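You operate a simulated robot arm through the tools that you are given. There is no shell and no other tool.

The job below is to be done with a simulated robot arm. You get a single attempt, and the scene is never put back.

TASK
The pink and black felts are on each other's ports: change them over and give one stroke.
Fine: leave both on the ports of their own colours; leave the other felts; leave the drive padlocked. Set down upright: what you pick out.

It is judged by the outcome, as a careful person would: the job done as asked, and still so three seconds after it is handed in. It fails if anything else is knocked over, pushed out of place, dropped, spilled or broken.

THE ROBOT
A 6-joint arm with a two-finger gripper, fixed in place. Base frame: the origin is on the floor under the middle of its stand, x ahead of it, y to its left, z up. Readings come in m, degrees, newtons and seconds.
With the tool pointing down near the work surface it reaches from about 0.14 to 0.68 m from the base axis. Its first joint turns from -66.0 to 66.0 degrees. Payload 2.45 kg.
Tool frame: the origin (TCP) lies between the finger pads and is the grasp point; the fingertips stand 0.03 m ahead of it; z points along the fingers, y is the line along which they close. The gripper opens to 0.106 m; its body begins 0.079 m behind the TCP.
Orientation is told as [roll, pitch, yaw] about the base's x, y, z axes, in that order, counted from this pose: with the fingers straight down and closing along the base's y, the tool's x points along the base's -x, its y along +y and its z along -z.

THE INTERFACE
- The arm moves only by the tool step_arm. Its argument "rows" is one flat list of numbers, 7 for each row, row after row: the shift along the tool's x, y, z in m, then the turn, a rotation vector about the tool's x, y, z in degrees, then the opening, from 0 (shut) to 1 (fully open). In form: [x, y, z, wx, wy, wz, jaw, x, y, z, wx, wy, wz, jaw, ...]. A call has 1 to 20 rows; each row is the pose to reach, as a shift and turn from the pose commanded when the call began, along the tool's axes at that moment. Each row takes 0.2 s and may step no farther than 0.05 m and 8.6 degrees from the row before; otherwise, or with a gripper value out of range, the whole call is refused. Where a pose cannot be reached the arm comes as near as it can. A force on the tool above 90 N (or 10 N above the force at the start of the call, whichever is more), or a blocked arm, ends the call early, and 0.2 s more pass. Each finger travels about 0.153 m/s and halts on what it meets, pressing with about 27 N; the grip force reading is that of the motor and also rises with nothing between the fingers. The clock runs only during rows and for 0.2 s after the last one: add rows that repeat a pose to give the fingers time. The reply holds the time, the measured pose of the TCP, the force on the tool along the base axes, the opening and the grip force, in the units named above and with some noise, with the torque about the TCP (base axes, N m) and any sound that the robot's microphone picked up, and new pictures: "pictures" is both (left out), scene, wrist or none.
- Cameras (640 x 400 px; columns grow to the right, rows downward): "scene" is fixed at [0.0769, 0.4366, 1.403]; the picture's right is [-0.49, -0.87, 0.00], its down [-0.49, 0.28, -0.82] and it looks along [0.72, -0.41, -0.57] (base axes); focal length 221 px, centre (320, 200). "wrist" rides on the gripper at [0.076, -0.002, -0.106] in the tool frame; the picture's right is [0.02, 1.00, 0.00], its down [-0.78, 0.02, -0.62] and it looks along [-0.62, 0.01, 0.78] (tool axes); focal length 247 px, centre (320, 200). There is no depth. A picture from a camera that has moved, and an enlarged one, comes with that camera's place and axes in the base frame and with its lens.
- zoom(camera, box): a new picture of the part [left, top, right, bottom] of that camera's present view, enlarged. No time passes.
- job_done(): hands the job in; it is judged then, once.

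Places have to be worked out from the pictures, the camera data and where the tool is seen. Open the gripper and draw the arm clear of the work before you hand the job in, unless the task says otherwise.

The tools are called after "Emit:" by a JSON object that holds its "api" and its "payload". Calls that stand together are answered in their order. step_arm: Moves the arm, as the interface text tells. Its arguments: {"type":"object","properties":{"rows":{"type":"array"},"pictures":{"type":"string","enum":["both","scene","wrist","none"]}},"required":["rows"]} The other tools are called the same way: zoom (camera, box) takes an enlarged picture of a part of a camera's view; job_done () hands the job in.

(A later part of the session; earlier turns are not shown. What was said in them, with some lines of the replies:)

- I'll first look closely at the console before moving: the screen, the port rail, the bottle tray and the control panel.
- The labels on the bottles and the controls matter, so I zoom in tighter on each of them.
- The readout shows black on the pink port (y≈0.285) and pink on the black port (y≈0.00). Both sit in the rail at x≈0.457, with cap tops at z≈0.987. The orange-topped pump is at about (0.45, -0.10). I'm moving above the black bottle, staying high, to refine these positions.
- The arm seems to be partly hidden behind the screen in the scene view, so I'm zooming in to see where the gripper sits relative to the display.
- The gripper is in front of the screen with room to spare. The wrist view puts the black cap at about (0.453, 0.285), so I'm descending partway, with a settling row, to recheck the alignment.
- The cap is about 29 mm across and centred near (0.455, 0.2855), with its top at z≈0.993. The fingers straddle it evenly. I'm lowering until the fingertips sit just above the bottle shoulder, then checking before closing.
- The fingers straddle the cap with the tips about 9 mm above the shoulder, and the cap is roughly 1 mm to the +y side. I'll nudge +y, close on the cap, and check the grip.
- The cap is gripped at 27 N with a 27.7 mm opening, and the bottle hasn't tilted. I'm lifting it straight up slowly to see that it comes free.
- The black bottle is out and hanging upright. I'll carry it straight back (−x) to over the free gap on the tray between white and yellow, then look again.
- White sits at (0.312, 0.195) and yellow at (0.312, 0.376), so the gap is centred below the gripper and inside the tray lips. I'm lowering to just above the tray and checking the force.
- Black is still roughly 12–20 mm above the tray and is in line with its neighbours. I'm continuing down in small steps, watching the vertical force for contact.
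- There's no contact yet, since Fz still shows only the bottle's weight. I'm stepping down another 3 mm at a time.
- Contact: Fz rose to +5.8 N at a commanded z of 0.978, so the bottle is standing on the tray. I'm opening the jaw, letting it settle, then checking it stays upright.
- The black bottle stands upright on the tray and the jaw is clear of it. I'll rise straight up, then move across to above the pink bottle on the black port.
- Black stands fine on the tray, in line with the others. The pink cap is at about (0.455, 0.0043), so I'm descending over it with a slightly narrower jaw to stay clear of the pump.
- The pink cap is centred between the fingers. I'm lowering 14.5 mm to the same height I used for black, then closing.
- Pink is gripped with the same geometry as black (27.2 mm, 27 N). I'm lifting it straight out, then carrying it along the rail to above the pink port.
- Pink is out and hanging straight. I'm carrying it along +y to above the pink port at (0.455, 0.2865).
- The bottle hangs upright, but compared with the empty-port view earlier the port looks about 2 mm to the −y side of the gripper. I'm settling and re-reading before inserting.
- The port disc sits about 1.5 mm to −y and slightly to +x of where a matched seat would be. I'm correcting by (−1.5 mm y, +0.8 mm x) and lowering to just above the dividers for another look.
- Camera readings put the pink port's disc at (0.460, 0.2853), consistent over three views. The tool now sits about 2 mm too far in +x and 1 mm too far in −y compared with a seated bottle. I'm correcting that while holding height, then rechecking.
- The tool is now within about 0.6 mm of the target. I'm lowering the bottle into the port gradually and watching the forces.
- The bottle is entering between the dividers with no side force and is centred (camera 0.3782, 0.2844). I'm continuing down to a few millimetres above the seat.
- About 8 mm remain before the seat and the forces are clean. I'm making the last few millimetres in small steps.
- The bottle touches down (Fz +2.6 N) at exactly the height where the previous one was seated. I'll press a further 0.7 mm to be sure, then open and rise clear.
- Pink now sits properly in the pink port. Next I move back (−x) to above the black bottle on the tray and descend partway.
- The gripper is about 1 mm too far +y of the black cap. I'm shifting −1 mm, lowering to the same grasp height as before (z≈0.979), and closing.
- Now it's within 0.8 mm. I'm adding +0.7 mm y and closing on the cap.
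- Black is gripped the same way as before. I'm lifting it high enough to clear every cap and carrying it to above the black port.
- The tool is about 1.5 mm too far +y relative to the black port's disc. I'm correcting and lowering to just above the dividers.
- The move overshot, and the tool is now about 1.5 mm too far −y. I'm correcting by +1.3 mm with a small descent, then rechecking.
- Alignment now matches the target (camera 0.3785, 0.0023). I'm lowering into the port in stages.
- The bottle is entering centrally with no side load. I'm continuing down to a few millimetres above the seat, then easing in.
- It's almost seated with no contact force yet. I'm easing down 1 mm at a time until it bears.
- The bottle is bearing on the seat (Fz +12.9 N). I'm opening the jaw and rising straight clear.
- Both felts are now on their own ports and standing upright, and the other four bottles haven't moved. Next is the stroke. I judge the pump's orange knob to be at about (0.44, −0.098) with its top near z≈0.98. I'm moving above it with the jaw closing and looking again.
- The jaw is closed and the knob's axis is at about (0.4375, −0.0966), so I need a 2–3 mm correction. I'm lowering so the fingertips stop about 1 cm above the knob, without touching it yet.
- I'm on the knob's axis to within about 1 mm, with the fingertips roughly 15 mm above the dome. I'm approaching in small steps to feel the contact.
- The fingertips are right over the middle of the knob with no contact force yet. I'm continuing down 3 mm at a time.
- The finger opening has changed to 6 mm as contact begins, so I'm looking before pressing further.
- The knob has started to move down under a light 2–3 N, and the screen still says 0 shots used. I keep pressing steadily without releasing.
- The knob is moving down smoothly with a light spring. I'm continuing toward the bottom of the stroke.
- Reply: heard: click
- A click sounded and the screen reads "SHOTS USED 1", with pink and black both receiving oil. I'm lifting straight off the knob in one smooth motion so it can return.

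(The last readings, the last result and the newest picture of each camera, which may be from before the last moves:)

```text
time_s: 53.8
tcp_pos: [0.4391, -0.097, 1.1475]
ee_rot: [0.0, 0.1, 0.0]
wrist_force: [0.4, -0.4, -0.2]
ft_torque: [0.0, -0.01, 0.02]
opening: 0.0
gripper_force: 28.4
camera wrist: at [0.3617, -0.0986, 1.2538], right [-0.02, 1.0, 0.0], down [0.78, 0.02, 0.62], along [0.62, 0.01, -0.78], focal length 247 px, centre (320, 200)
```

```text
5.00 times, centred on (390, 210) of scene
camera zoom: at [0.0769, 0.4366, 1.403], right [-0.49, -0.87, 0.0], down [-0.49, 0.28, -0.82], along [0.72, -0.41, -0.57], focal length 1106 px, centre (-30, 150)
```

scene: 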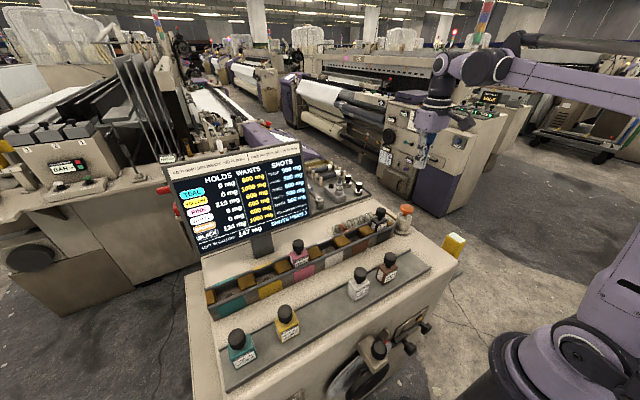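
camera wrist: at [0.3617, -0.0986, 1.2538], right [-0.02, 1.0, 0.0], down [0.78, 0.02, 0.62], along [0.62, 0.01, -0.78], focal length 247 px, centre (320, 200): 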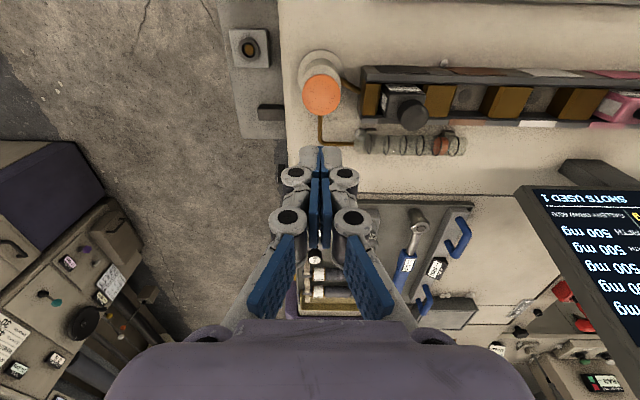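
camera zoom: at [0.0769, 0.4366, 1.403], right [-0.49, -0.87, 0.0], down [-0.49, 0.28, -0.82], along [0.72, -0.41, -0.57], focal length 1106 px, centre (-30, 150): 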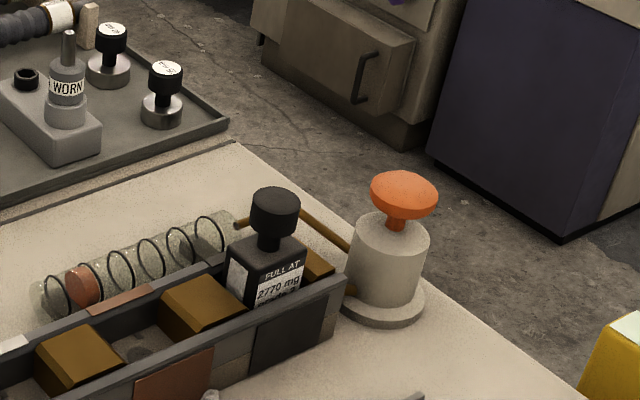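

The knob has returned and the count is still 1. I'm opening the gripper and drawing the arm back to its high start position, clear of the work.

Emit:
{"api": "step_arm", "payload": {"rows": [0.01, 0.015, -0.03, 0, 0, 0, 0.2, 0.03, 0.035, -0.06, 0, 0, 0, 0.5, 0.05, 0.06, -0.09, 0, 0, 0, 0.8, 0.08, 0.09, -0.1, 0, 0, 0, 1.0, 0.105, 0.115, -0.1, 0, 0, 0, 1.0, 0.12, 0.13, -0.1, 0, 0, 0, 1.0, 0.12, 0.13, -0.1, 0, 0, 0, 1.0]}}

Emit:
{"api": "zoom", "payload": {"camera": "scene", "box": [190, 180, 430, 360]}}

Emit:
{"api": "zoom", "payload": {"camera": "wrist", "box": [220, 20, 640, 200]}}

Emit:
{"api": "zoom", "payload": {"camera": "scene", "box": [160, 130, 320, 260]}}

```text
time_s: 55.4
tcp_pos: [0.3157, 0.0346, 1.2456]
ee_rot: [-0.1, 0.1, 0.0]
wrist_force: [0.2, 0.3, -0.2]
ft_torque: [0.0, 0.02, 0.01]
opening: 0.1064
gripper_force: 0.0
camera wrist: at [0.2391, 0.0321, 1.3525], right [-0.02, 1.0, 0.0], down [0.78, 0.02, 0.62], along [0.62, 0.01, -0.78], focal length 247 px, centre (320, 200)
```

scene: 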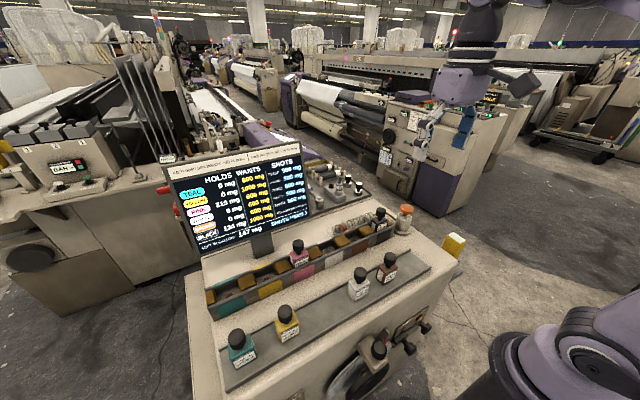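
wrist: 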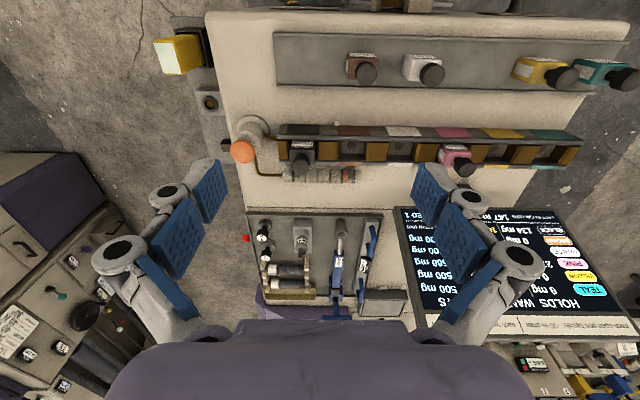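

```text
2.22 times, centred on (310, 270) of scene
camera zoom: at [0.0768, 0.4366, 1.403], right [-0.49, -0.87, 0.0], down [-0.49, 0.28, -0.82], along [0.72, -0.41, -0.57], focal length 492 px, centre (342, 44)
```

zoom: 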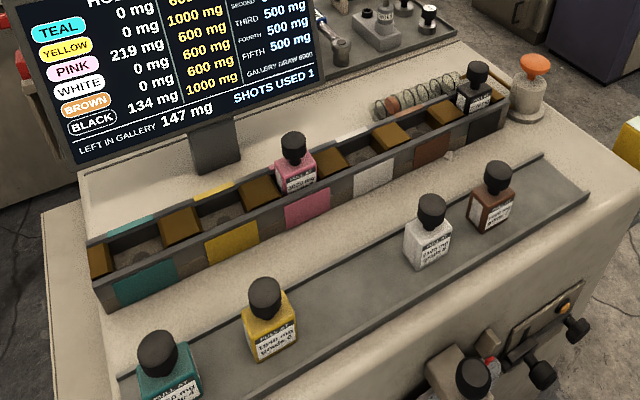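

```text
1.52 times, centred on (430, 110) of wrist
camera zoom: at [0.2391, 0.0321, 1.3525], right [-0.02, 1.0, 0.0], down [0.78, 0.02, 0.62], along [0.62, 0.01, -0.78], focal length 376 px, centre (152, 337)
```

zoom: 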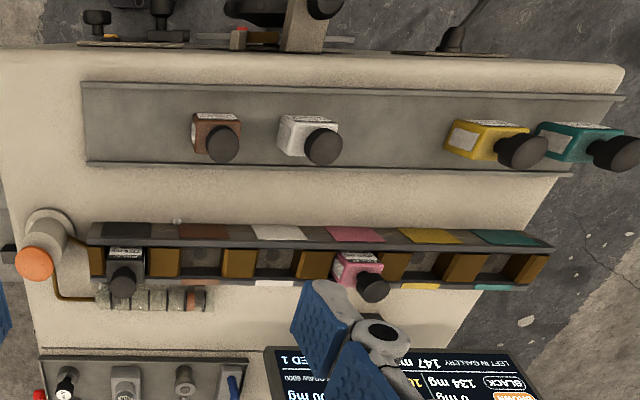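

```text
3.08 times, centred on (240, 195) of scene
camera zoom: at [0.0768, 0.4366, 1.403], right [-0.49, -0.87, 0.0], down [-0.49, 0.28, -0.82], along [0.72, -0.41, -0.57], focal length 681 px, centre (566, 215)
```

zoom: 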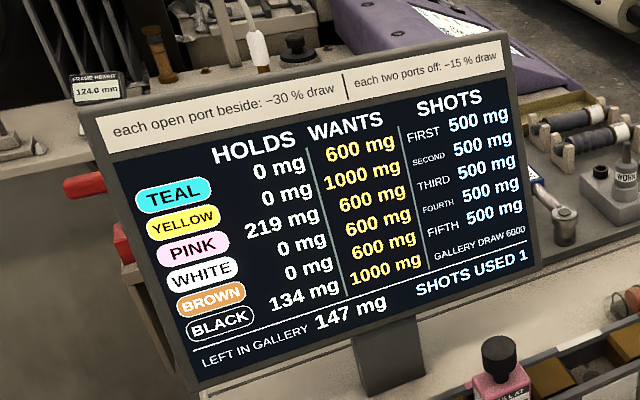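

Pink is on the pink port and black is on the black port, both upright. The screen shows one shot used, and the other felts and the drive are untouched. The gripper is open and the arm is clear, so I'm handing the job in.

Emit:
{"api": "job_done", "payload": {}}

```text
The job is handed in.
```

The pink and black felts are swapped, and I gave the pump one stroke. I've handed the job in.

- **Felts:** Pink is on the pink port and black is on the black port, both upright and fully seated. I stood the black one upright on the tray while I made the swap.
- **Stroke:** I pressed the orange pump knob once and it came back up. The screen now reads "SHOTS USED 1", with pink holding 219 mg, black 134 mg and 147 mg left in the gallery.
- **Everything else:** I didn't touch the teal, yellow, white or brown felts or the drive and its padlock. The gripper is open and the arm is back up near where it started.
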